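You operate a simulated robot arm through the tools that you are given. There is no shell and no other tool. Be economical: measure what you need, move in short steps, check, and stop when the job is done.

Carry out the task below with a simulated robot arm. There is one attempt and no reset: what you move stays moved.

## Task
Wipe the smudge off the amber-ringed microphone's grille and dock it.
Fine: switch it off before you wipe; use the white wipe pad and put it back; dock it in the free cradle of the charging tray; the other microphones stay as they are.

Only the result counts: the job must be done as asked and must still hold three seconds after the hand-in. Knocking over, shifting, dropping, spilling or breaking anything else fails it.

## Robot
A 7-joint arm with a two-finger parallel gripper, fixed in place. Base frame: the origin is at the foot of the arm, x ahead of it, y to its left, z up. Units: cm, degrees, N and s.
Its first joint turns from -66.0 to 66.0 degrees. Payload 2.4 kg.
Tool frame: the origin (TCP) lies between the finger pads and is the grasp point; the fingertips stand 3 cm ahead of it; z points along the fingers, y is the line along which they close. The gripper opens to 9.4 cm. The fingers are 2.8 cm wide and 1 cm thick; the gripper's body (5 by 9.6 cm) begins 5.5 cm behind the TCP.
Orientation is told as [roll, pitch, yaw] about the base's x, y, z axes, in that order, counted from this pose: with the fingers straight down and closing along the base's y, the tool's x points along the base's -x, its y along +y and its z along -z.

## Interface
- The arm moves only by the tool drive_tool. Its argument "plan" is a list of rows, each a list of 7 numbers: the turn, a rotation vector about the tool's x, y, z in units of 180 degrees (1.0 is 180 degrees), then the shift along the tool's x, y, z in units of 250 mm (1.0 is 250 mm), then the gripper command, from -1 (shut) to 1 (fully open), values between in proportion. In form: [[rx, ry, rz, tx, ty, tz, fingers], ...]. A call has 1 to 10 rows; each row is the pose to reach, as a shift and turn from the pose commanded when the call began, along the tool's axes at that moment. A call with a number of a shift or a turn outside -1 to 1 is refused whole. A row lasts 0.2 s, in which the tool goes at most 5 cm and 8.6 degrees; a call with a longer step from one row to the next is refused whole, and so is a gripper value outside its range. Where a pose cannot be reached the arm comes as near as it can. A force on the tool above 40 N (or 10 N above the force at the start of the call, whichever is more), or a blocked arm, ends the call early, and 0.2 s more pass. The fingers move at their own pace (about 15.3 cm/s each) and stop on an object; they squeeze with about 28 N. The grip force told is the motor's: it shows also when the fingers shut on nothing. Time passes only in rows, and 0.2 s behind the last, so rows that repeat a pose let the fingers close. The reply holds the time, the measured pose of the TCP, the force on the tool along the base axes, the opening and the grip force, in the units named above and with some noise.
- Cameras (640 x 400 px; columns grow to the right, rows downward): "scene" is fixed at [4.74, 48.67, 145.57]; the picture's right is [-0.72, -0.70, 0.00], its down [-0.33, 0.34, -0.88] and it looks along [0.62, -0.63, -0.47] (base axes); focal length 365 px, centre (320, 200). "wrist" rides on the gripper at [-3.7, 0, -5.8] in the tool frame; the picture's right is [0.00, -1.00, 0.00], its down [0.97, 0.00, -0.24] and it looks along [0.24, 0.00, 0.97] (tool axes); focal length 218 px, centre (320, 200).
- snapshot(camera): a new picture of that camera. The clock stands still meanwhile.
- point_at(camera, pixels): for up to 12 pixels [column, row] of the newest picture of that camera ("zoom" is the newest enlarged one), the place [x, y, z] in the base frame of the surface seen there, good to about 0.2 cm, but the place of the scene camera against the robot may be out by one fixed shift of up to 1.8 cm in any direction. The clock stands still meanwhile.
- enlarge(camera, box): a new picture of the part [left, top, right, bottom] of that camera's present view, enlarged. The clock stands still meanwhile.
- finish_job(): hands the job in; it is judged then, once.

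Keep the steps short. Do not move on a guess: measure, check each grasp and each placing, and mend mistakes. In all there are 80 turns and 38 pictures (those below and enlarged ones count). Leave the gripper open and the arm clear of the work at the hand-in unless told otherwise, and finish with a single line.

The tools are called after "Call:" as a command line: name --pt "numbers of a row" for each row, then --argument value for the rest, lists and objects as JSON in quotes. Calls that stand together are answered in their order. drive_tool: Moves the arm, as the interface text tells. Its arguments: {"type":"object","properties":{"plan":{"type":"array","items":{"type":"array","items":{"type":"number"}}}},"required":["plan"]} The other tools are called the same way: snapshot (camera) takes a picture; point_at (camera, pixels) gives the place of the surface under pixels of a picture; enlarge (camera, box) takes an enlarged picture of a part of a camera's view; finish_job () hands the job in.

At the start:

```text
time_s: 0.0
position: [42.95, -1.81, 116.44]
ee_rot: [0.0, 0.0, 0.0]
force: [0.7, 0.1, 0.1]
finger_gap: 9.41
finger_force: 0.1
```

scene: 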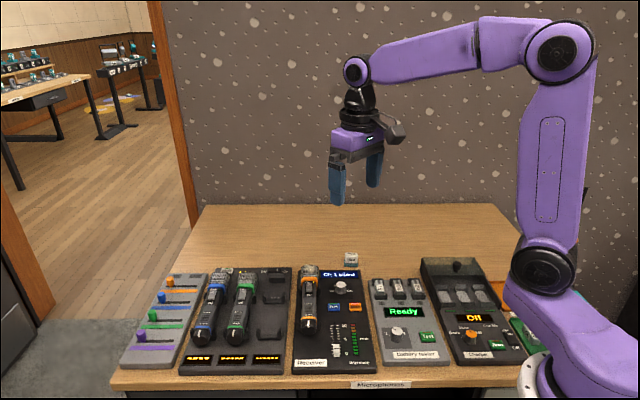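
wrist: 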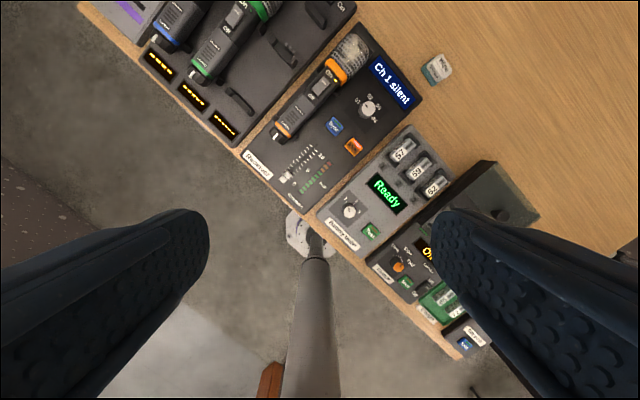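

The amber-ringed microphone lies on the receiver, around scene (308,300). I'll enlarge the work area in both views to read the details.

Call:
enlarge --camera "scene" --box '[180, 240, 380, 380]'

Call:
enlarge --camera "wrist" --box '[120, 0, 480, 220]'

```text
2.86 times, centred on (280, 310) of scene
```

zoom: 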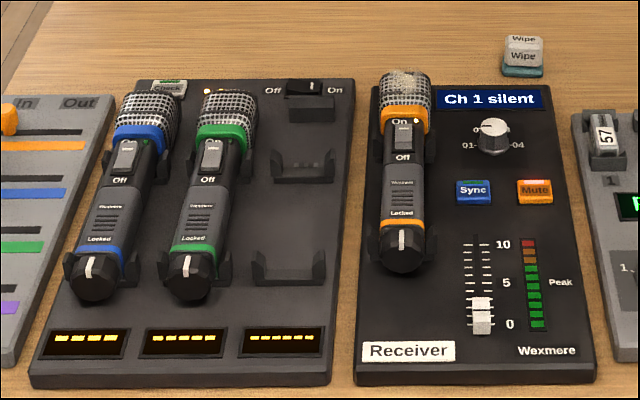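

```text
1.78 times, centred on (300, 110) of wrist
```

zoom: 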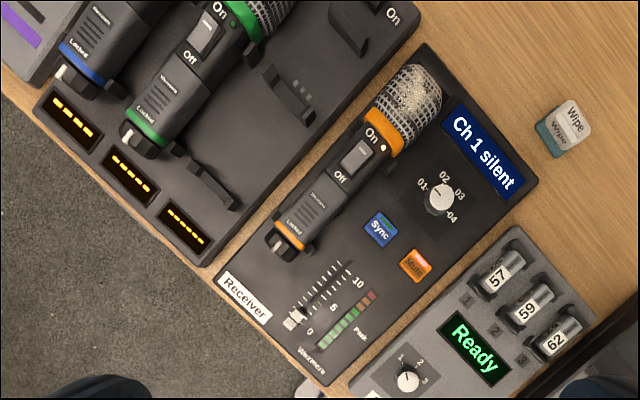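

The mic's switch shows "On/Off", with a "Locked" label near the tail dial. I'll measure the key points from the wrist zoom.

Call:
point_at --camera "zoom" --pixels '[[415, 85], [383, 133], [357, 155], [318, 205], [290, 232], [275, 248], [565, 130], [550, 140], [290, 95], [210, 185], [250, 240], [130, 128]]'

Call:
enlarge --camera "scene" --box '[285, 255, 365, 345]'

Call:
enlarge --camera "wrist" --box '[260, 20, 380, 150]'

```text
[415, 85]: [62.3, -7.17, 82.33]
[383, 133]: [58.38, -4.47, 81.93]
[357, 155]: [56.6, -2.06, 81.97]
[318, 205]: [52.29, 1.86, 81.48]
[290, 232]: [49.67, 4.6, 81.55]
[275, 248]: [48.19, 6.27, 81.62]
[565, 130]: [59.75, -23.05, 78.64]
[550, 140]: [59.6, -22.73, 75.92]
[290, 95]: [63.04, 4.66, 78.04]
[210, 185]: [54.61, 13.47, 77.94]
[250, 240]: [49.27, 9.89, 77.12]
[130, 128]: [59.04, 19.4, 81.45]
```

```text
4.44 times, centred on (325, 300) of scene
```

zoom: 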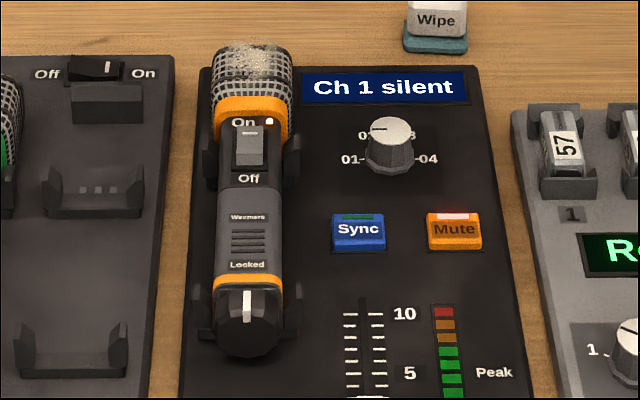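

```text
3.08 times, centred on (320, 85) of wrist
```

zoom: 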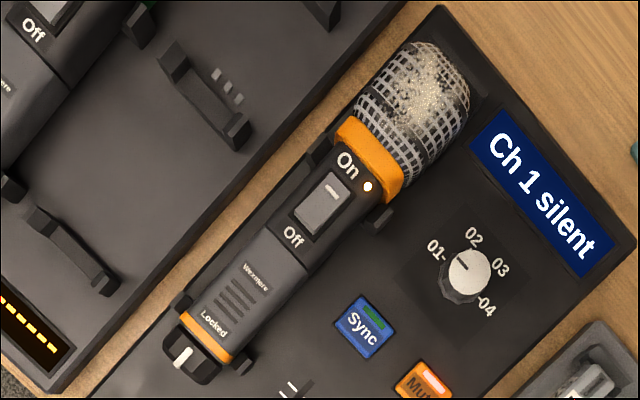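

Next I'll compare scene-camera measurements of the same points, plus the table surface, to learn the fixed offset.

Call:
snapshot --camera "scene"

Call:
point_at --camera "scene" --pixels '[[308, 273], [309, 288], [308, 320], [307, 335], [351, 256], [351, 263], [352, 270], [400, 240], [373, 385], [270, 295], [269, 333], [275, 268]]'

Call:
snapshot --camera "wrist"

Call:
point_at --camera "wrist" --pixels '[[435, 100], [480, 100], [439, 65], [427, 76], [383, 60], [388, 92], [368, 108], [316, 13], [283, 53], [238, 103], [325, 80], [250, 60]]'

```text
31 pictures are left
```

scene: 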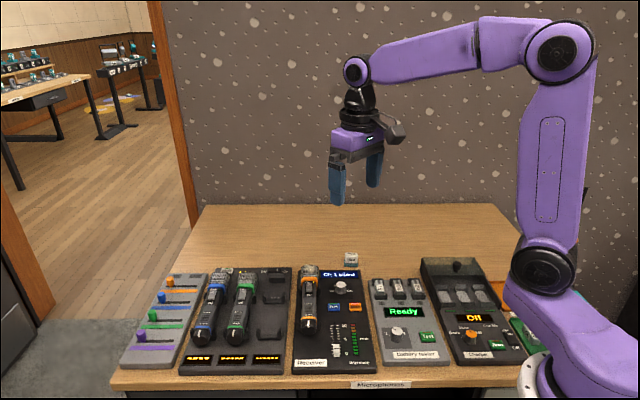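

```text
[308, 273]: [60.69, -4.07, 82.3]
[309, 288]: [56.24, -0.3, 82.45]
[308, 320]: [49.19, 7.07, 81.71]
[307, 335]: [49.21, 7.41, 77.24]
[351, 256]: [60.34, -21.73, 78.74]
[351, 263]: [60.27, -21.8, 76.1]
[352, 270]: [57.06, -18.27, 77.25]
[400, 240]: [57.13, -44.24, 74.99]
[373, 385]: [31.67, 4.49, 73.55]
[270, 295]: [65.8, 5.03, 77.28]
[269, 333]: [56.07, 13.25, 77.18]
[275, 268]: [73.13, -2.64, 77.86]
```

```text
30 pictures are left
```

wrist: 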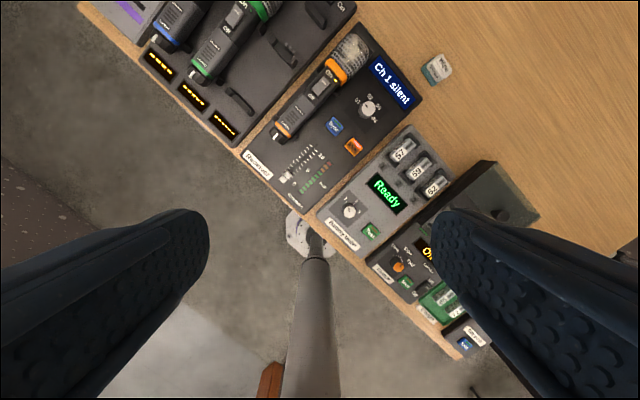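

```text
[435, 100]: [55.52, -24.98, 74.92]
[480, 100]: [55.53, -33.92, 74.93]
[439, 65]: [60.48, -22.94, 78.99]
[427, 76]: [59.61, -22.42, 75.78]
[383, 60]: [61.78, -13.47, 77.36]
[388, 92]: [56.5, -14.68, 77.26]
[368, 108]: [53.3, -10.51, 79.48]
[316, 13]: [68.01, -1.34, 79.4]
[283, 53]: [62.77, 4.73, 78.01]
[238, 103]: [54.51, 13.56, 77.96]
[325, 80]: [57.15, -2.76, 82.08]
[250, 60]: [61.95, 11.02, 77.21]
```

The two cameras agree that the table is at z ≈ 75 and the mic top at z ≈ 82. The mic axis points along about (0.72, -0.69). I'll turn the tool -45° to line up with it and hover about 10 cm above the switch for a close look.

Call:
drive_tool --pt "0 0 0.03125 -0.069 -0.0025 0.122 1" --pt "0 0 0.0625 -0.138 -0.005 0.244 1" --pt "0 0 0.09375 -0.208 -0.0075 0.366 1" --pt "0 0 0.125 -0.277 -0.01 0.488 1" --pt "0 0 0.15625 -0.346 -0.0125 0.61 1" --pt "0 0 0.1875 -0.415 -0.015 0.732 1" --pt "0 0 0.21875 -0.485 -0.0175 0.854 1" --pt "0 0 0.25 -0.554 -0.02 0.976 1"

Call:
snapshot --camera "wrist"

```text
time_s: 1.8
position: [56.83, -2.46, 92.08]
ee_rot: [0.0, 0.0, -45.2]
force: [0.6, -0.3, 0.4]
finger_gap: 9.42
finger_force: 0.1
```

```text
29 pictures are left
```

wrist: 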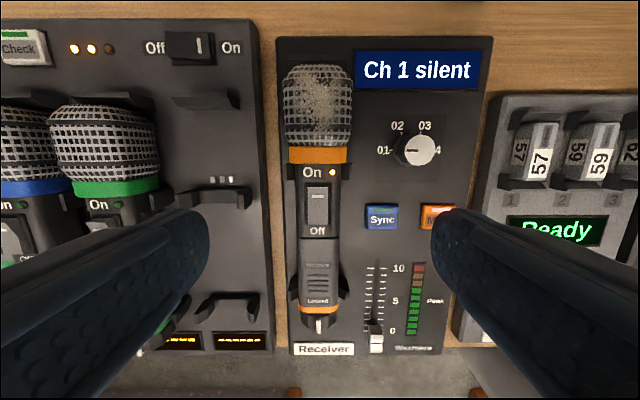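

The view is well aligned. I'll zoom in on the switch, grille and tail.

Call:
enlarge --camera "wrist" --box '[260, 50, 400, 200]'

Call:
enlarge --camera "wrist" --box '[240, 160, 400, 345]'

Call:
point_at --camera "wrist" --pixels '[[318, 72], [318, 105], [318, 154], [318, 185], [318, 195], [318, 210], [318, 223], [318, 230], [318, 265], [318, 300], [290, 265], [346, 265]]'

```text
2.67 times, centred on (330, 125) of wrist
```

zoom: 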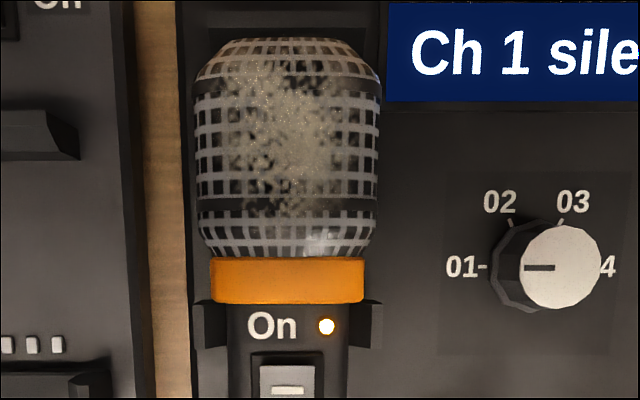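

```text
2.16 times, centred on (320, 252) of wrist
```

zoom: 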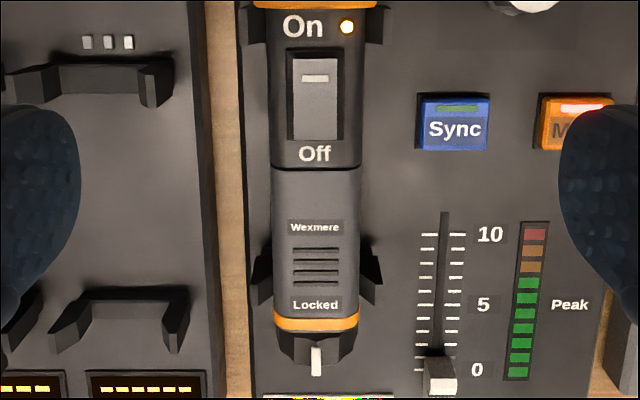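

```text
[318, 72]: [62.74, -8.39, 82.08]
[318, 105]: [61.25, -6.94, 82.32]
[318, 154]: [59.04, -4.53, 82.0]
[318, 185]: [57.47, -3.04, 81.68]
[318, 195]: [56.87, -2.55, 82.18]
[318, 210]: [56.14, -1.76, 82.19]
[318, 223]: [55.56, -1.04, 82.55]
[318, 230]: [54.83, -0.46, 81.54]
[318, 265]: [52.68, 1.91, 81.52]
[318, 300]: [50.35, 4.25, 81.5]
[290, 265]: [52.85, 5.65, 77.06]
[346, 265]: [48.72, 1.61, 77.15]
```

It's a rocker. Its On end is pressed in (z 81.7) and its Off end is raised (z 82.55). I'll shut the fingers and move over the Off end with the tips about 1.5 cm above it.

Call:
drive_tool --pt "0 0 0 0.04 0.002 0 -1" --pt "0 0 0 0.0846 0.0037 0 -1" --pt "0 0 0 0.0846 0.0037 0.08 -1" --pt "0 0 0 0.0846 0.0037 0.16 -1" --pt "0 0 0 0.0846 0.0037 0.22 -1" --pt "0 0 0 0.0846 0.0037 0.22 -1"

Call:
snapshot --camera "wrist"

```text
time_s: 3.2
position: [55.19, -0.79, 86.46]
ee_rot: [0.1, 0.0, -45.1]
force: [0.2, 0.4, 0.3]
finger_gap: 0.01
finger_force: 27.6
```

```text
26 pictures are left
```

wrist: 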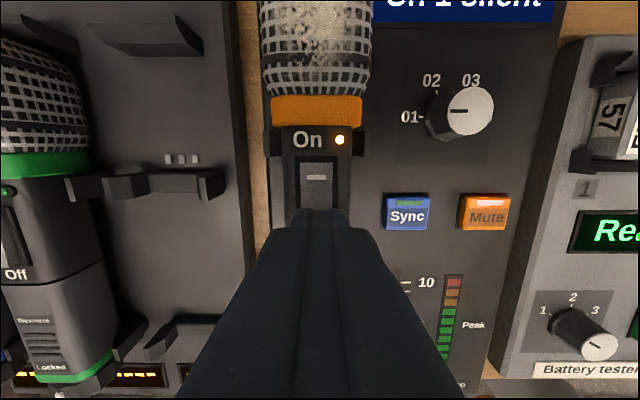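

The tips are centred over the Off end. I'll press down slowly to a tip height of about 81.7.

Call:
drive_tool --pt "0 0 0 0 0 0.02 -1" --pt "0 0 0 0 0 0.036 -1" --pt "0 0 0 0 0 0.048 -1" --pt "0 0 0 0 0 0.058 -1" --pt "0 0 0 0 0 0.068 -1" --pt "0 0 0 0 0 0.068 -1"

Call:
enlarge --camera "wrist" --box '[240, 80, 400, 240]'

```text
time_s: 4.2
position: [55.38, -0.71, 85.32]
ee_rot: [0.0, 0.0, -45.0]
force: [-5.3, -0.1, 13.9]
finger_gap: 0.0
finger_force: 27.6
stopped in row 4: the force on the tool passed its limit (the readings are from after the stop); the commanded pose is now the measured one
```

```text
2.50 times, centred on (320, 160) of wrist
```

zoom: 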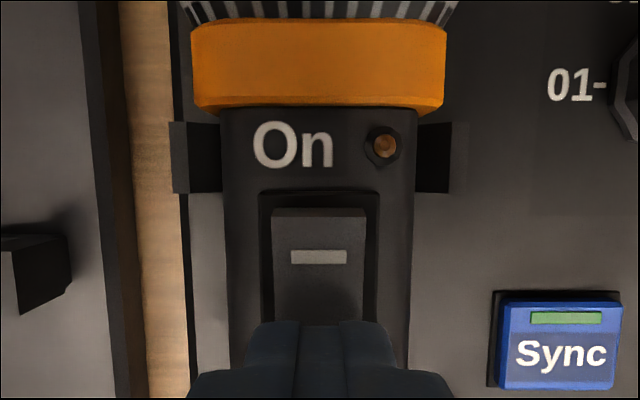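

The mic's LED has gone dark. I'll lift off and check that it stays off and nothing else shifted.

Call:
drive_tool --pt "0 0 0 0 0 -0.06 -1" --pt "0 0 0 -0.04 0 -0.2 -1" --pt "0 0 0 -0.08 0 -0.36 1" --pt "0 0 0 -0.08 0 -0.36 1"

Call:
enlarge --camera "wrist" --box '[220, 40, 420, 360]'

Call:
point_at --camera "zoom" --pixels '[[320, 60], [320, 140], [320, 180], [320, 200], [320, 220], [320, 250], [320, 320], [290, 60], [350, 60]]'

```text
time_s: 5.2
position: [57.05, -2.07, 94.36]
ee_rot: [0.0, 0.0, -45.0]
force: [0.6, -0.1, 0.0]
finger_gap: 9.41
finger_force: 0.2
```

```text
1.25 times, centred on (320, 200) of wrist
```

zoom: 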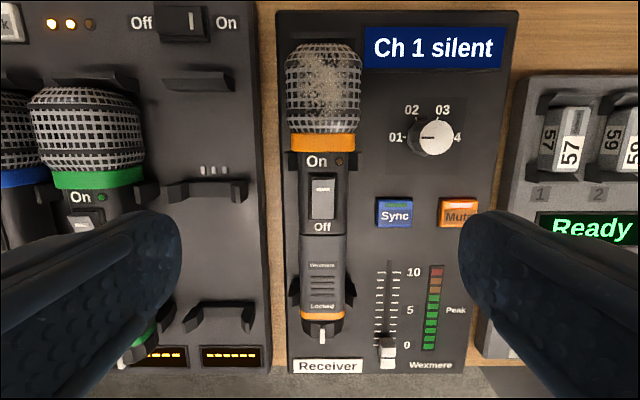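

```text
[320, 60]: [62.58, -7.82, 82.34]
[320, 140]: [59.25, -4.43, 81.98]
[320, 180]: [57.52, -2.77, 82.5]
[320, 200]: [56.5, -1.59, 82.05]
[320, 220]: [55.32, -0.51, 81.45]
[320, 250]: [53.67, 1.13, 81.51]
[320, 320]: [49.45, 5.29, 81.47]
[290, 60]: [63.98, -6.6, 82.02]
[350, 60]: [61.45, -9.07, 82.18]
```

The switch is off: rocker flipped, LED dark, mic in place. Now I'll move over the wipe pad at about (60, -22.9).

Call:
drive_tool --pt "0 0 0 -0.135 -0.1 0 1" --pt "0 0 0 -0.27 -0.2 0 1" --pt "0 0 0 -0.404 -0.302 0 1" --pt "0 0 0 -0.539 -0.402 0 1" --pt "0 0 0 -0.673 -0.503 0 1" --pt "0 0 0 -0.673 -0.503 0.05 1"

Call:
snapshot --camera "wrist"

```text
time_s: 6.6
position: [59.75, -23.08, 92.98]
ee_rot: [-0.1, 0.0, -45.0]
force: [0.2, 0.6, 0.0]
finger_gap: 9.44
finger_force: 0.0
```

```text
23 pictures are left
```

wrist: 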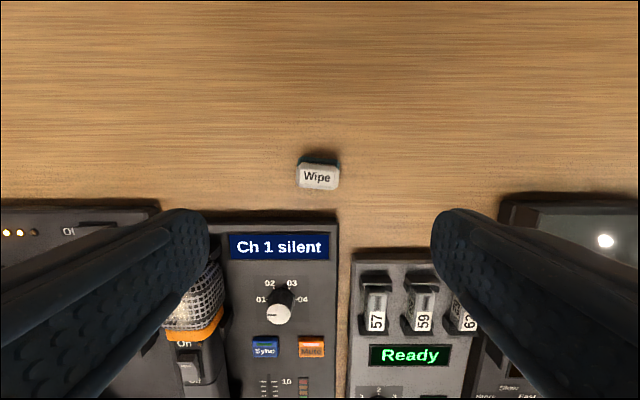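

The pad is in reach, at (318,172). I'll zoom in and measure its size.

Call:
enlarge --camera "wrist" --box '[270, 130, 370, 215]'

Call:
point_at --camera "wrist" --pixels '[[298, 168], [299, 186], [337, 188], [339, 170], [318, 178], [305, 158], [335, 158], [318, 162], [320, 154], [318, 192]]'

```text
4.71 times, centred on (320, 172) of wrist
```

zoom: 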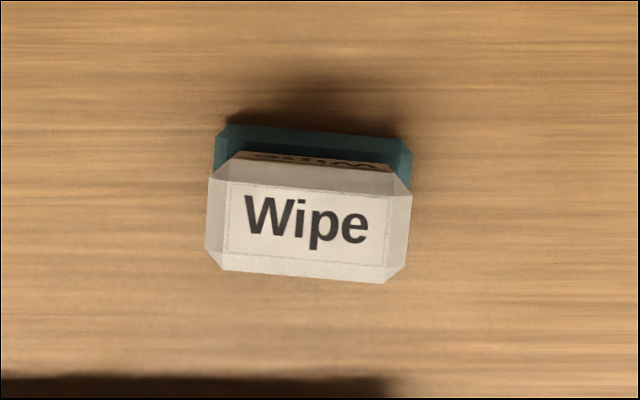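

```text
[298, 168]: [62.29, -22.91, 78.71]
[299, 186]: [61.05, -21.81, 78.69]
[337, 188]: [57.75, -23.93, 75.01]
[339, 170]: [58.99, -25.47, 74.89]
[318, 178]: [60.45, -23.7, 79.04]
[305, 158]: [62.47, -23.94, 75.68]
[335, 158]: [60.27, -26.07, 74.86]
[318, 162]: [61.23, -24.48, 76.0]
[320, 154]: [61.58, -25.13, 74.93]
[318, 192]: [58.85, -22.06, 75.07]
```

The pad's white block is about 3.9 cm wide with its top at z ≈ 79, centred near (60.5, -23.7) and turned about 5°. It sits on a teal base. I'll align and descend open around the white block, tips to about z 77.2.

Call:
drive_tool --pt "0 0 0.0278 -0.037 0.006 0.08 1" --pt "0 0 0.0278 -0.037 0.006 0.2 1" --pt "0 0 0.0278 -0.037 0.006 0.32 1" --pt "0 0 0.0278 -0.037 0.006 0.4 1" --pt "0 0 0.0278 -0.037 0.006 0.4 1"

Call:
snapshot --camera "wrist"

```text
time_s: 7.8
position: [60.41, -23.59, 82.99]
ee_rot: [0.0, -0.1, -50.0]
force: [-0.3, 1.0, -0.2]
finger_gap: 9.38
finger_force: 0.1
```

```text
21 pictures are left
```

wrist: 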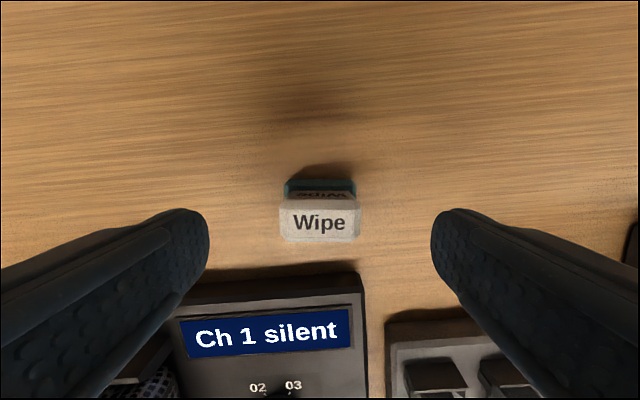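

It's centred and aligned. I'll go down 2.8 cm and close.

Call:
drive_tool --pt "0 0 0 -0.012 0 0.06 1" --pt "0 0 0 -0.012 0 0.112 1" --pt "0 0 0 -0.012 0 0.112 1" --pt "0 0 0 -0.012 0 0.112 -1" --pt "0 0 0 -0.012 0 0.112 -1" --pt "0 0 0 -0.012 0 0.112 -1"

```text
time_s: 9.2
position: [60.63, -23.63, 80.27]
ee_rot: [0.0, 0.0, -50.1]
force: [-0.1, -0.9, 0.4]
finger_gap: 3.9
finger_force: 27.5
```

It's gripped, with a 3.9 cm gap. I'll record this pose for the return, lift 5 cm and see whether the teal part comes along.

Call:
drive_tool --pt "0 0 0 0 0 -0.04 -1" --pt "0 0 0 0 0 -0.2 -1" --pt "0 0 0 0 0 -0.4 -1" --pt "0 0 0 0 0 -0.5 -1"

Call:
enlarge --camera "scene" --box '[290, 190, 410, 300]'

Call:
snapshot --camera "wrist"

```text
time_s: 10.2
position: [60.93, -23.77, 92.98]
ee_rot: [0.0, 0.0, -50.0]
force: [-0.2, 0.2, 0.0]
finger_gap: 3.92
finger_force: 27.7
```

```text
3.64 times, centred on (350, 245) of scene
```

zoom: 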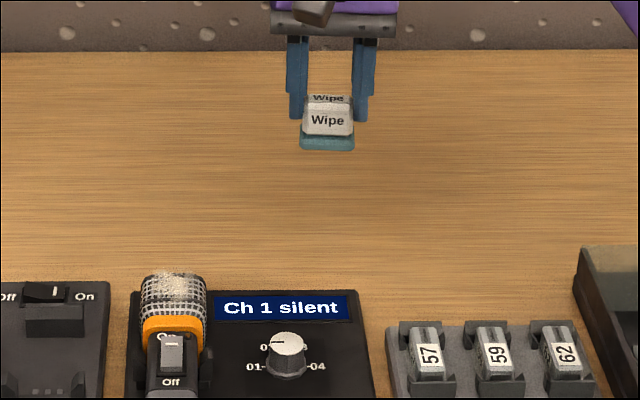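

```text
19 pictures are left
```

wrist: 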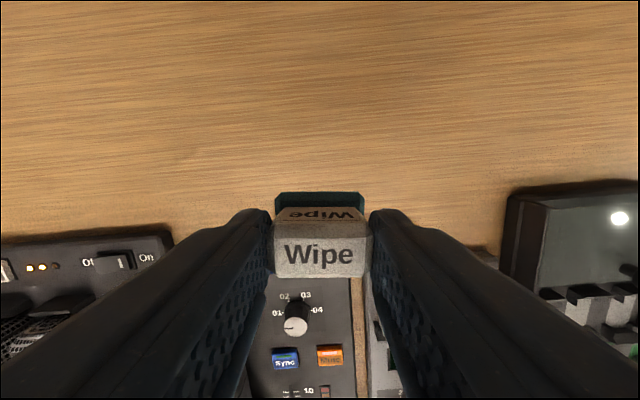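

The teal sole is attached, with its underside about 5.3 cm below the TCP. The grille top is at z ≈ 82.35, centred near (61.6, -7.1). I'll move there and set the yaw back to -45°.

Call:
drive_tool --pt "0 0 -0.007 0.123 0.113 0 -1" --pt "0 0 -0.014 0.246 0.226 0 -1" --pt "0 0 -0.021 0.369 0.34 0 -1" --pt "0 0 -0.0278 0.492 0.4526 0 -1" --pt "0 0 -0.0278 0.492 0.4526 0.1 -1"

Call:
snapshot --camera "wrist"

Call:
enlarge --camera "scene" --box '[260, 210, 360, 310]'

```text
time_s: 11.4
position: [61.76, -6.83, 90.29]
ee_rot: [-0.1, -0.1, -45.0]
force: [-0.4, -0.3, 0.0]
finger_gap: 3.9
finger_force: 28.2
```

```text
18 pictures are left
```

wrist: 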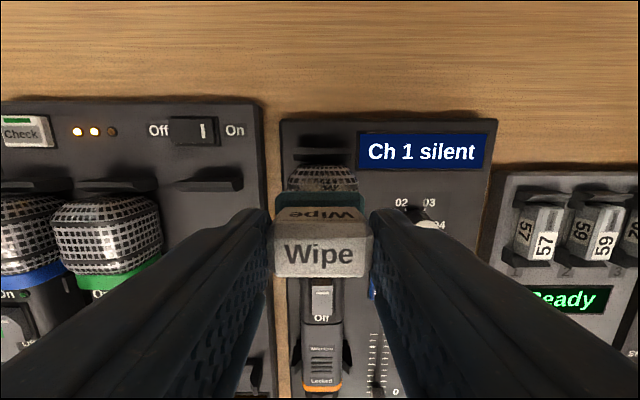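

```text
4.00 times, centred on (310, 260) of scene
```

zoom: 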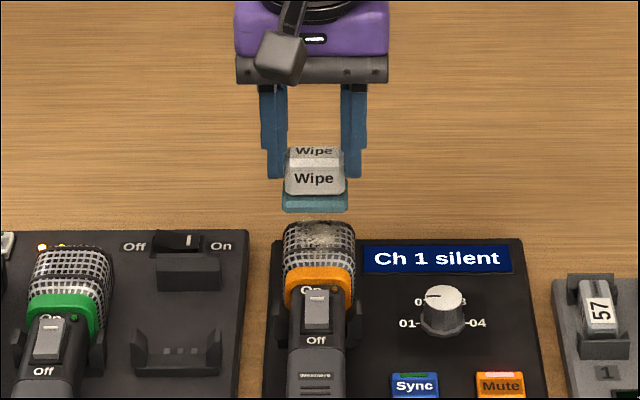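

The pad is centred above the grille. I'll lower slowly to near contact.

Call:
drive_tool --pt "0 0 0 0 0 0.04 -1" --pt "0 0 0 0 0 0.08 -1" --pt "0 0 0 0 0 0.1 -1" --pt "0 0 0 0 0 0.104 -1" --pt "0 0 0 0 0 0.104 -1"

```text
time_s: 12.6
position: [61.47, -6.97, 87.68]
ee_rot: [0.0, -0.1, -44.9]
force: [0.3, -0.3, -0.7]
finger_gap: 3.89
finger_force: 27.2
```

No contact yet. I'll lower in 1 mm steps.

Call:
drive_tool --pt "0 0 0 0 0 0.004 -1" --pt "0 0 0 0 0 0.008 -1" --pt "0 0 0 0 0 0.008 -1"

```text
time_s: 13.4
position: [61.51, -7.04, 87.42]
ee_rot: [0.1, -0.2, -45.0]
force: [2.3, -0.7, 6.0]
finger_gap: 3.88
finger_force: 27.9
```

Contact at about 6 N. Now gentle wiping strokes along the mic axis with a small lateral weave.

Call:
drive_tool --pt "0 0 0 -0.03 0 0 -1" --pt "0 0 0 -0.06 0 0 -1" --pt "0 0 0 -0.08 0 0 -1" --pt "0 0 0 -0.05 0 0 -1" --pt "0 0 0 -0.02 0 0 -1" --pt "0 0 0 0.02 0 0 -1" --pt "0 0 0 0.06 0 0 -1" --pt "0 0 0 0.03 0 0 -1" --pt "0 0 0 0 0 0 -1"

Call:
enlarge --camera "scene" --box '[270, 230, 350, 310]'

```text
time_s: 15.4
position: [61.44, -6.93, 87.49]
ee_rot: [0.0, 0.0, -45.0]
force: [0.3, 1.6, 4.7]
finger_gap: 3.89
finger_force: 27.7
```

```text
5.00 times, centred on (310, 270) of scene
```

zoom: 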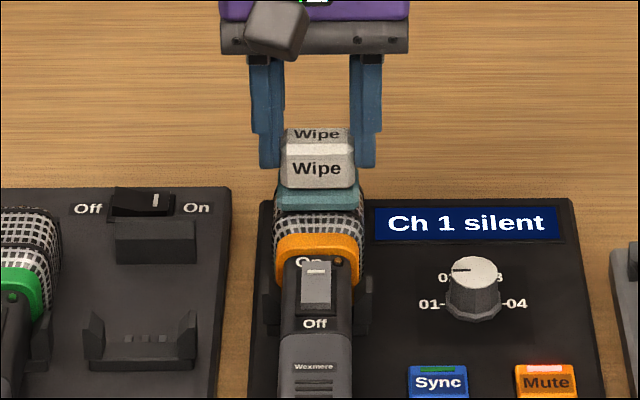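

The visible smudge looks reduced. I'll do lateral strokes at the front, middle and back, then lift to check.

Call:
drive_tool --pt "0 0 0 -0.03 0.03 0 -1" --pt "0 0 0 -0.07 0.04 0 -1" --pt "0 0 0 -0.07 0 0 -1" --pt "0 0 0 -0.07 -0.04 0 -1" --pt "0 0 0 -0.03 -0.04 0 -1" --pt "0 0 0 0.02 -0.03 0 -1" --pt "0 0 0 0.02 0.03 0 -1" --pt "0 0 0 0 0 0 -1" --pt "0 0 0 0 0 -0.1 -1" --pt "0 0 0 0.16 0 -0.2 -1"

Call:
enlarge --camera "wrist" --box '[220, 40, 420, 240]'

```text
time_s: 17.6
position: [58.81, -4.09, 92.55]
ee_rot: [0.0, 0.1, -45.0]
force: [-0.3, 0.2, -0.7]
finger_gap: 3.89
finger_force: 28.1
```

```text
2.00 times, centred on (320, 140) of wrist
```

zoom: 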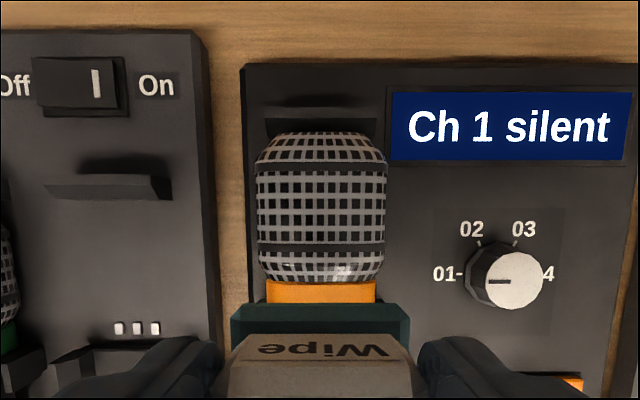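

The grille is clean. Now I'll carry the pad back to its recorded spot and hover there.

Call:
drive_tool --pt "0 0 0.0056 -0.122 -0.099 0 -1" --pt "0 0 0.0111 -0.244 -0.198 0 -1" --pt "0 0 0.0167 -0.367 -0.296 0 -1" --pt "0 0 0.0222 -0.489 -0.395 0 -1" --pt "0 0 0.0278 -0.611 -0.494 0 -1" --pt "0 0 0.0278 -0.611 -0.494 0.16 -1" --pt "0 0 0.0278 -0.611 -0.494 0.3 -1" --pt "0 0 0.0278 -0.611 -0.494 0.4 -1" --pt "0 0 0.0278 -0.611 -0.494 0.4 -1"

```text
time_s: 19.6
position: [60.58, -23.77, 82.58]
ee_rot: [0.0, -0.1, -50.0]
force: [0.2, 0.1, -1.0]
finger_gap: 3.89
finger_force: 27.9
```

I'm over the original spot, and will lower the last 2.2 cm slowly.

Call:
drive_tool --pt "0 0 0 0 0 0.04 -1" --pt "0 0 0 0 0 0.07 -1" --pt "0 0 0 0 0 0.082 -1" --pt "0 0 0 0 0 0.086 -1" --pt "0 0 0 0 0 0.09 -1" --pt "0 0 0 0 0 0.09 -1"

```text
time_s: 21.0
position: [60.76, -23.77, 80.2]
ee_rot: [0.0, -0.1, -50.0]
force: [-1.4, 0.5, 4.2]
finger_gap: 3.9
finger_force: 27.9
```

The pad is touching the table (4 N). I'll open, rise straight up and check it.

Call:
drive_tool --pt "0 0 0 0 0 -0.004 0" --pt "0 0 0 0 0 -0.004 1" --pt "0 0 0 0 0 -0.004 1" --pt "0 0 0 0 0 -0.12 1" --pt "0 0 0 0 0 -0.3 1" --pt "0 0 0 0 0 -0.5 1"

Call:
snapshot --camera "wrist"

```text
time_s: 22.4
position: [60.63, -24.01, 92.86]
ee_rot: [-0.1, 0.0, -50.0]
force: [-0.3, -0.3, 0.2]
finger_gap: 9.4
finger_force: 0.1
```

```text
14 pictures are left
```

wrist: 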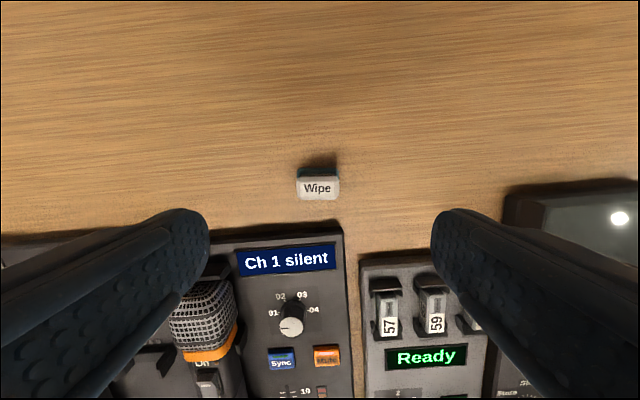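

The pad is back in place. Now I'll move over the charging tray to measure the free cradle against the docked mics.

Call:
drive_tool --pt "0 0 -0.0035 0.1175 0.107 -0.04 1" --pt "0 0 -0.007 0.235 0.2145 -0.08 1" --pt "0 0 -0.0105 0.3525 0.322 -0.12 1" --pt "0 0 -0.014 0.47 0.429 -0.12 1" --pt "0 0 -0.0175 0.5875 0.536 -0.12 1" --pt "0 0 -0.021 0.705 0.6435 -0.12 1" --pt "0 0 -0.0245 0.8225 0.751 -0.12 1" --pt "0 0 -0.0278 0.94 0.858 -0.12 1" --pt "0 0 -0.0278 0.94 0.858 -0.12 1"

Call:
snapshot --camera "wrist"

```text
time_s: 24.4
position: [62.18, 8.43, 95.36]
ee_rot: [-0.1, 0.0, -44.9]
force: [0.0, 0.1, -0.4]
finger_gap: 9.4
finger_force: 0.0
```

```text
13 pictures are left
```

wrist: 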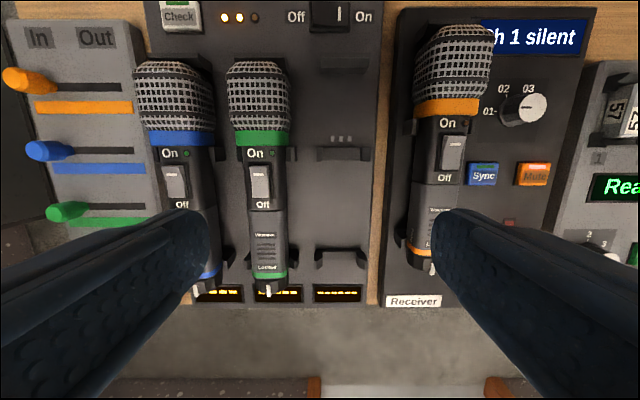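

All three cradles are visible with even spacing. I'll measure matching features on the blue, green and amber mics and the free hooks.

Call:
enlarge --camera "wrist" --box '[120, 40, 500, 300]'

Call:
point_at --camera "wrist" --pixels '[[183, 138], [262, 138], [446, 107], [262, 95], [174, 95], [455, 60], [233, 95], [291, 95], [320, 152], [367, 152], [317, 257], [367, 257]]'

```text
1.54 times, centred on (310, 170) of wrist
```

zoom: 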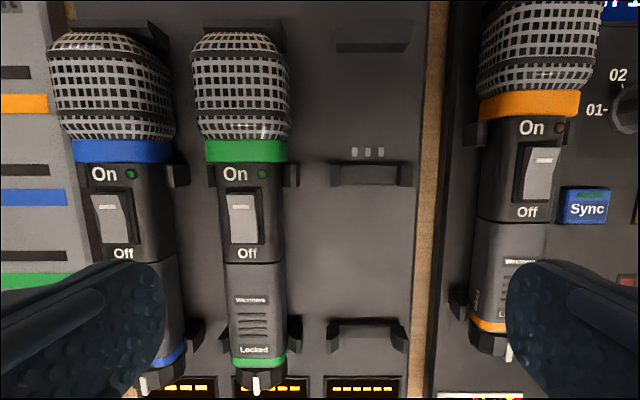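

```text
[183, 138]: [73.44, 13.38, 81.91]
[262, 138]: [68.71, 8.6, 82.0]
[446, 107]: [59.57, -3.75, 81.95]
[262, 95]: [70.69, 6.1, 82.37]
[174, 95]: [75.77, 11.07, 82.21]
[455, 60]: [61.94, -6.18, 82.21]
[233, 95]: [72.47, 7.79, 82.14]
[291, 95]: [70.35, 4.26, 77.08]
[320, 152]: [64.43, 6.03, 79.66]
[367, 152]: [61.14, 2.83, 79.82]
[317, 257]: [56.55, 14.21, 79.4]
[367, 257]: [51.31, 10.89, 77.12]
```

Ring heights match on tray and receiver (z ≈ 82), so the release height will equal the grasp height. I need a head-on view of the free cradle to remove parallax, so I'll shift 2.2 cm right and come down a little.

Call:
drive_tool --pt "0 0 0 0 -0.044 0.06 1" --pt "0 0 0 0 -0.088 0.12 1" --pt "0 0 0 0 -0.088 0.12 1"

Call:
enlarge --camera "wrist" --box '[220, 40, 420, 280]'

```text
time_s: 25.2
position: [60.64, 6.54, 92.39]
ee_rot: [0.0, 0.0, -44.9]
force: [0.1, -0.2, -0.1]
finger_gap: 9.42
finger_force: 0.0
```

```text
1.67 times, centred on (320, 160) of wrist
```

zoom: 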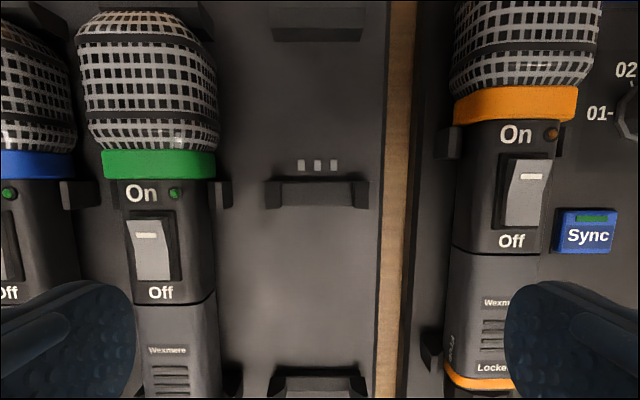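

The contact pins at zoom (318,165) mark the cradle axis. I'll measure the pins, the hook prongs and the matching receiver prong.

Call:
point_at --camera "zoom" --pixels '[[301, 165], [318, 165], [334, 165], [272, 190], [361, 190], [276, 382], [358, 382], [447, 140], [222, 190], [160, 163], [515, 104], [318, 230]]'

```text
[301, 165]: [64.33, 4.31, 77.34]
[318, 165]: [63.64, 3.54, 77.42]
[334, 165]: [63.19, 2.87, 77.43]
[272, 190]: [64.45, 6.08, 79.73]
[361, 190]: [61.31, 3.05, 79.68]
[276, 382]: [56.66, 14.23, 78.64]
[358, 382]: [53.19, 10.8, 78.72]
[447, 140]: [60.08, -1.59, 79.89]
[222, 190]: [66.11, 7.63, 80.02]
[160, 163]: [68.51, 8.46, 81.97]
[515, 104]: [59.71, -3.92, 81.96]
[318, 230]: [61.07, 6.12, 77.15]
```

Free cradle axis: l = (x+y)/√2 = 47.67. The amber mic lies at l ≈ 38.65, and the axial shift needed is about -2.48 cm. I'll move over the amber mic's mid body with a partial opening of 5.4 cm.

Call:
drive_tool --pt "0 0 0 -0.005 -0.12 0 0.149" --pt "0 0 0 -0.01 -0.24 0 0.149" --pt "0 0 0 -0.015 -0.358 0 0.149" --pt "0 0 0 -0.015 -0.358 0.12 0.149" --pt "0 0 0 -0.015 -0.358 0.24 0.149" --pt "0 0 0 -0.015 -0.358 0.24 0.149"

Call:
snapshot --camera "wrist"

```text
time_s: 26.6
position: [54.44, -0.05, 86.48]
ee_rot: [0.0, -0.1, -45.0]
force: [-1.4, -0.7, -0.7]
finger_gap: 5.41
finger_force: 0.1
```

```text
10 pictures are left
```

wrist: 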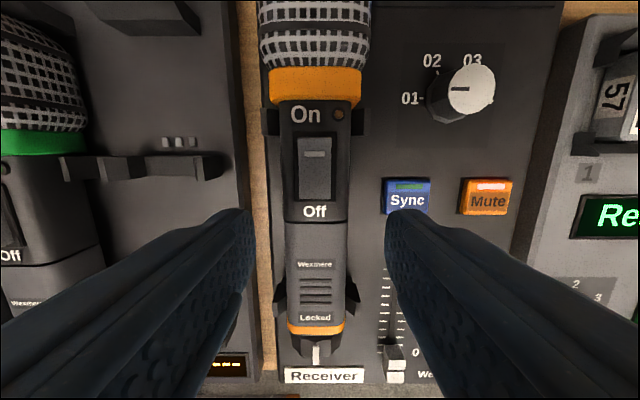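

The fingers straddle the mic evenly (mic at col 316, fingers centred at 318). I'll descend to TCP z ≈ 81.1 and check before closing.

Call:
drive_tool --pt "0 0 0 0 0.002 0.06 0.149" --pt "0 0 0 0 0.004 0.12 0.149" --pt "0 0 0 0 0.004 0.17 0.149" --pt "0 0 0 0 0.004 0.2 0.149" --pt "0 0 0 0 0.004 0.214 0.149" --pt "0 0 0 0 0.004 0.214 0.149"

```text
time_s: 28.0
position: [54.46, -0.01, 81.2]
ee_rot: [0.0, 0.0, -45.1]
force: [-0.1, 0.2, -0.2]
finger_gap: 5.39
finger_force: 0.2
```

No contact. Closing on the mic body.

Call:
drive_tool --pt "0 0 0 0 0 0 -0.2" --pt "0 0 0 0 0 0 -1" --pt "0 0 0 0 0 0 -1" --pt "0 0 0 0 0 0 -1"

```text
time_s: 29.0
position: [54.38, -0.07, 81.26]
ee_rot: [0.0, 0.0, -45.0]
force: [1.1, 0.8, -0.1]
finger_gap: 4.04
finger_force: 27.6
```

Gripped at 4.04 cm. I'll lift slowly, straight up 6 cm, and check.

Call:
drive_tool --pt "0 0 0 0 0 -0.02 -1" --pt "0 0 0 0 0 -0.05 -1" --pt "0 0 0 0 0 -0.1 -1" --pt "0 0 0 0 0 -0.17 -1" --pt "0 0 0 0 0 -0.24 -1" --pt "0 0 0 0 0 -0.24 -1"

Call:
snapshot --camera "scene"

```text
time_s: 30.4
position: [54.58, -0.1, 87.08]
ee_rot: [0.0, 0.0, -45.0]
force: [0.6, 0.0, -4.0]
finger_gap: 4.02
finger_force: 27.9
```

```text
9 pictures are left
```

scene: 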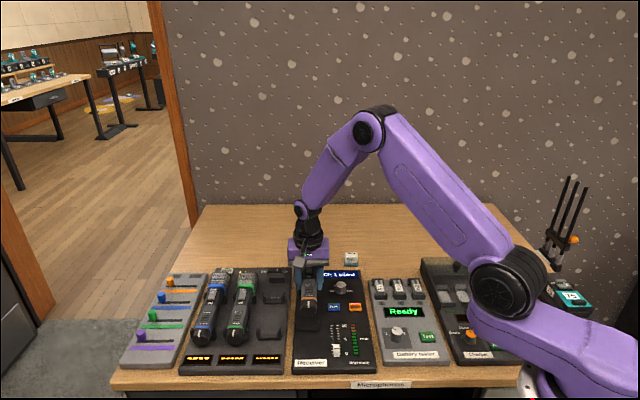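

The mic is lifted cleanly (about 4 N weight). I'll carry it 9.0 cm sideways and 2.48 cm back to hover over the free cradle, staying 6 cm up.

Call:
drive_tool --pt "0 0 0 0.033 0.09 0 -1" --pt "0 0 0 0.066 0.18 0 -1" --pt "0 0 0 0.0992 0.27 0 -1" --pt "0 0 0 0.0992 0.36 0 -1" --pt "0 0 0 0.0992 0.36 0 -1"

Call:
snapshot --camera "wrist"

Call:
enlarge --camera "scene" --box '[180, 240, 340, 380]'

```text
time_s: 31.6
position: [58.8, 8.13, 87.26]
ee_rot: [-0.1, 0.0, -44.9]
force: [0.1, 0.3, -3.2]
finger_gap: 4.04
finger_force: 27.9
```

```text
8 pictures are left
```

wrist: 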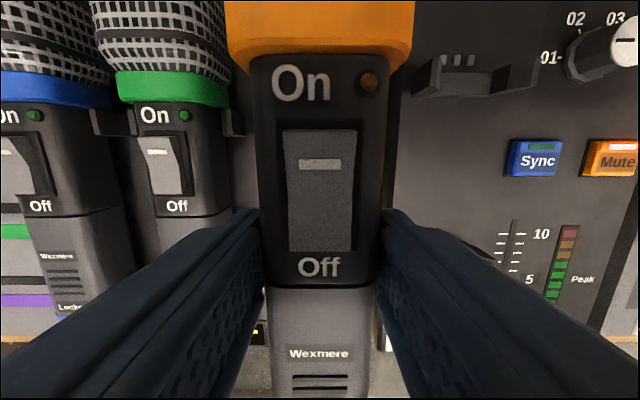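

```text
2.86 times, centred on (260, 310) of scene
```

zoom: 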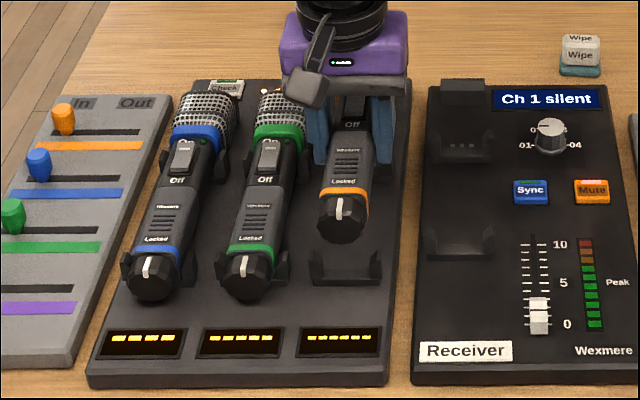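

The receiver cradle is now visible and empty, so I'll measure its prongs to confirm the exact cradle-to-cradle shift.

Call:
point_at --camera "wrist" --pixels '[[444, 60], [457, 60], [471, 60], [432, 72], [436, 70], [530, 70], [525, 72], [480, 72], [490, 120]]'

Call:
enlarge --camera "wrist" --box '[400, 30, 560, 130]'

```text
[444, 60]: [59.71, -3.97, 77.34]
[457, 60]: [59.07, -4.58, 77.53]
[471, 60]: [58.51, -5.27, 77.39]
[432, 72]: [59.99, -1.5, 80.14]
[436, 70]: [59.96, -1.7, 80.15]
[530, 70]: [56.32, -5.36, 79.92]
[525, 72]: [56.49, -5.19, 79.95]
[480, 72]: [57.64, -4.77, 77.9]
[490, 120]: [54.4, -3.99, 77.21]
```

```text
4.00 times, centred on (480, 80) of wrist
```

zoom: 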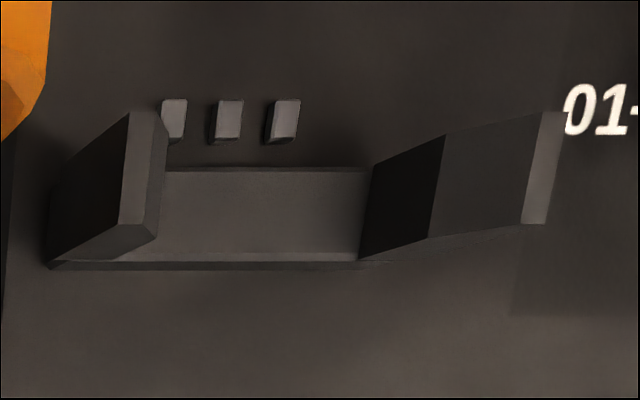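

The pins give a shift of Δl = 9.05 and Δs = -2.51, which matches what I commanded (9.0 and -2.48). I'll descend most of the way.

Call:
drive_tool --pt "0 0 0 0 0.001 0.06 -1" --pt "0 0 0 0.001 0.001 0.12 -1" --pt "0 0 0 0.001 0.001 0.16 -1" --pt "0 0 0 0.001 0.001 0.19 -1" --pt "0 0 0 0.001 0.001 0.21 -1" --pt "0 0 0 0.001 0.001 0.222 -1" --pt "0 0 0 0.001 0.001 0.222 -1"

Call:
enlarge --camera "scene" --box '[180, 240, 340, 380]'

```text
time_s: 33.2
position: [59.21, 8.24, 81.81]
ee_rot: [0.0, -0.1, -45.0]
force: [0.4, 0.4, -3.4]
finger_gap: 3.99
finger_force: 27.5
```

```text
2.86 times, centred on (260, 310) of scene
```

zoom: 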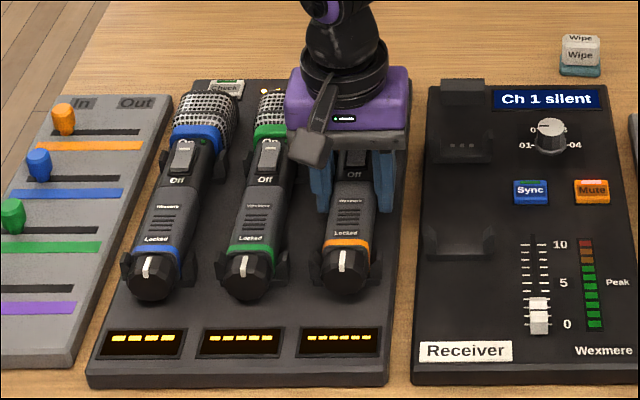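

No contact, and the mic lines up with its neighbours between the hooks. I'll lower the last 4–5 mm.

Call:
drive_tool --pt "0 0 0 0 0 0.006 -1" --pt "0 0 0 0 0 0.012 -1" --pt "0 0 0 0 0 0.018 -1" --pt "0 0 0 0 0 0.018 -1"

Call:
enlarge --camera "wrist" --box '[0, 0, 440, 275]'

```text
time_s: 34.2
position: [59.11, 8.25, 81.2]
ee_rot: [0.0, 0.0, -44.9]
force: [0.0, -0.9, -3.2]
finger_gap: 4.02
finger_force: 28.2
```

```text
1.45 times, centred on (220, 138) of wrist
```

zoom: 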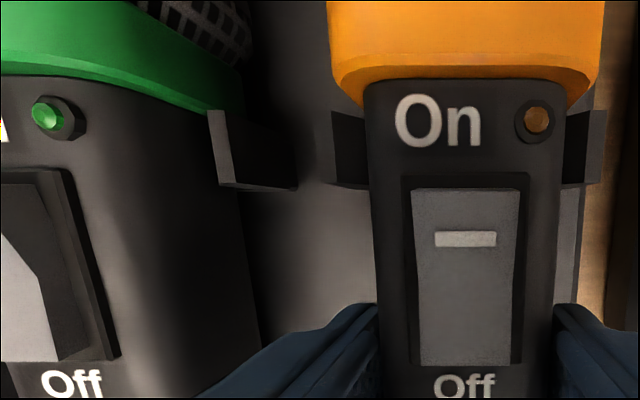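

It's well placed between the prongs, with the ring just above them like the green mic. The gripper still carries the weight, so I'll lower by millimetres until it takes load.

Call:
drive_tool --pt "0 0 0 0 -0.001 0.003 -1" --pt "0 0 0 0 -0.001 0.006 -1" --pt "0 0 0 0 -0.001 0.006 -1"

```text
time_s: 35.0
position: [59.09, 8.12, 81.17]
ee_rot: [0.1, -0.1, -45.0]
force: [0.1, 3.0, 11.1]
finger_gap: 4.01
finger_force: 28.0
```

It's seated (11 N upward). I'll open to 5.4 cm only, to stay clear of the green mic, then rise straight up.

Call:
drive_tool --pt "0 0 0 0 0 -0.003 -0.05" --pt "0 0 0 0 0 -0.003 0.149" --pt "0 0 0 0 0 -0.003 0.149" --pt "0 0 0 0 0 -0.06 0.149" --pt "0 0 0 0 0 -0.14 0.149" --pt "0 0 0 0 0 -0.3 0.149" --pt "0 0 0 0 0 -0.48 0.149" --pt "0 0 0 0.1 0 -0.6 1" --pt "0 0 0 0.15 0 -0.6 1"

Call:
snapshot --camera "wrist"

```text
time_s: 37.0
position: [56.49, 11.02, 96.12]
ee_rot: [-0.1, 0.0, -45.0]
force: [-0.3, 0.4, -0.5]
finger_gap: 9.41
finger_force: 0.0
```

```text
3 pictures are left
```

wrist: 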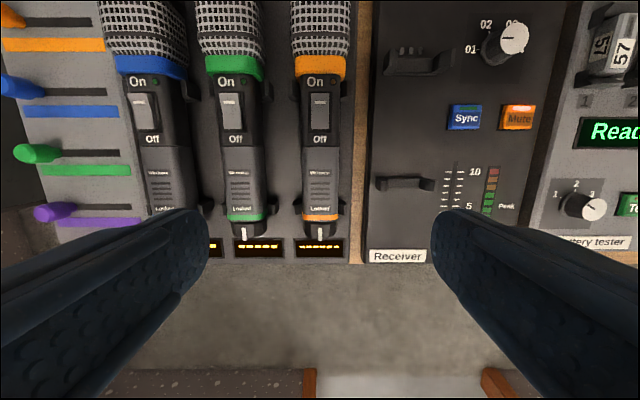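

The amber mic sits level with its neighbours. I'll measure heights and alignment, then back away for a look at the tray's charge LEDs.

Call:
point_at --camera "wrist" --pixels '[[236, 68], [320, 66], [240, 218], [320, 218], [320, 30], [232, 30]]'

Call:
drive_tool --pt "0 0 0 0 0 -0.15 1" --pt "0 0 0 0 -0.1 -0.3 1" --pt "0 0 0 0 -0.2 -0.4 1" --pt "0 0 0 0 -0.38 -0.4 1" --pt "0 0 0 0 -0.55 -0.4 1" --pt "0 0 0 0 -0.55 -0.4 1"

Call:
enlarge --camera "scene" --box '[200, 255, 300, 345]'

```text
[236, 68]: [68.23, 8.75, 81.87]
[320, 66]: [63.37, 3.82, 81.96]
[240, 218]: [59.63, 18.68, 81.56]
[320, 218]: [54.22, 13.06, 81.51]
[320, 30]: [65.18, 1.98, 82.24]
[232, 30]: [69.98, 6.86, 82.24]
```

```text
time_s: 38.4
position: [46.82, 0.98, 106.0]
ee_rot: [0.0, 0.0, -45.0]
force: [0.1, 0.0, -0.2]
finger_gap: 9.4
finger_force: 0.1
```

```text
4.44 times, centred on (250, 300) of scene
```

zoom: 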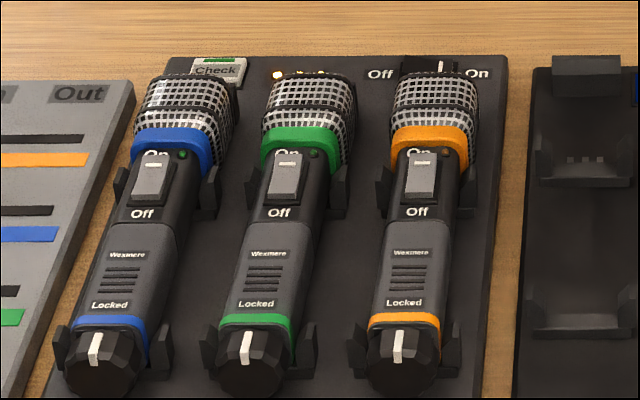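

It's seated like the others. One last look at the tray's charge LEDs from the wrist camera.

Call:
enlarge --camera "wrist" --box '[80, 0, 320, 150]'

```text
2.67 times, centred on (200, 75) of wrist
```

zoom: 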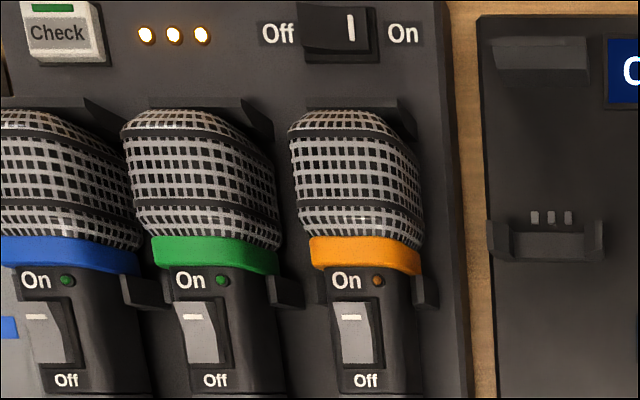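

All three charge LEDs are lit. The amber mic is off, clean and docked, the pad is back, and the gripper is open and clear, so I'll hand in.

Call:
finish_job

```text
The job is handed in.
```

The amber-ringed microphone was switched off, wiped clean and docked in the free cradle with its charge light on; the white pad is back in place, and the other microphones were not touched.
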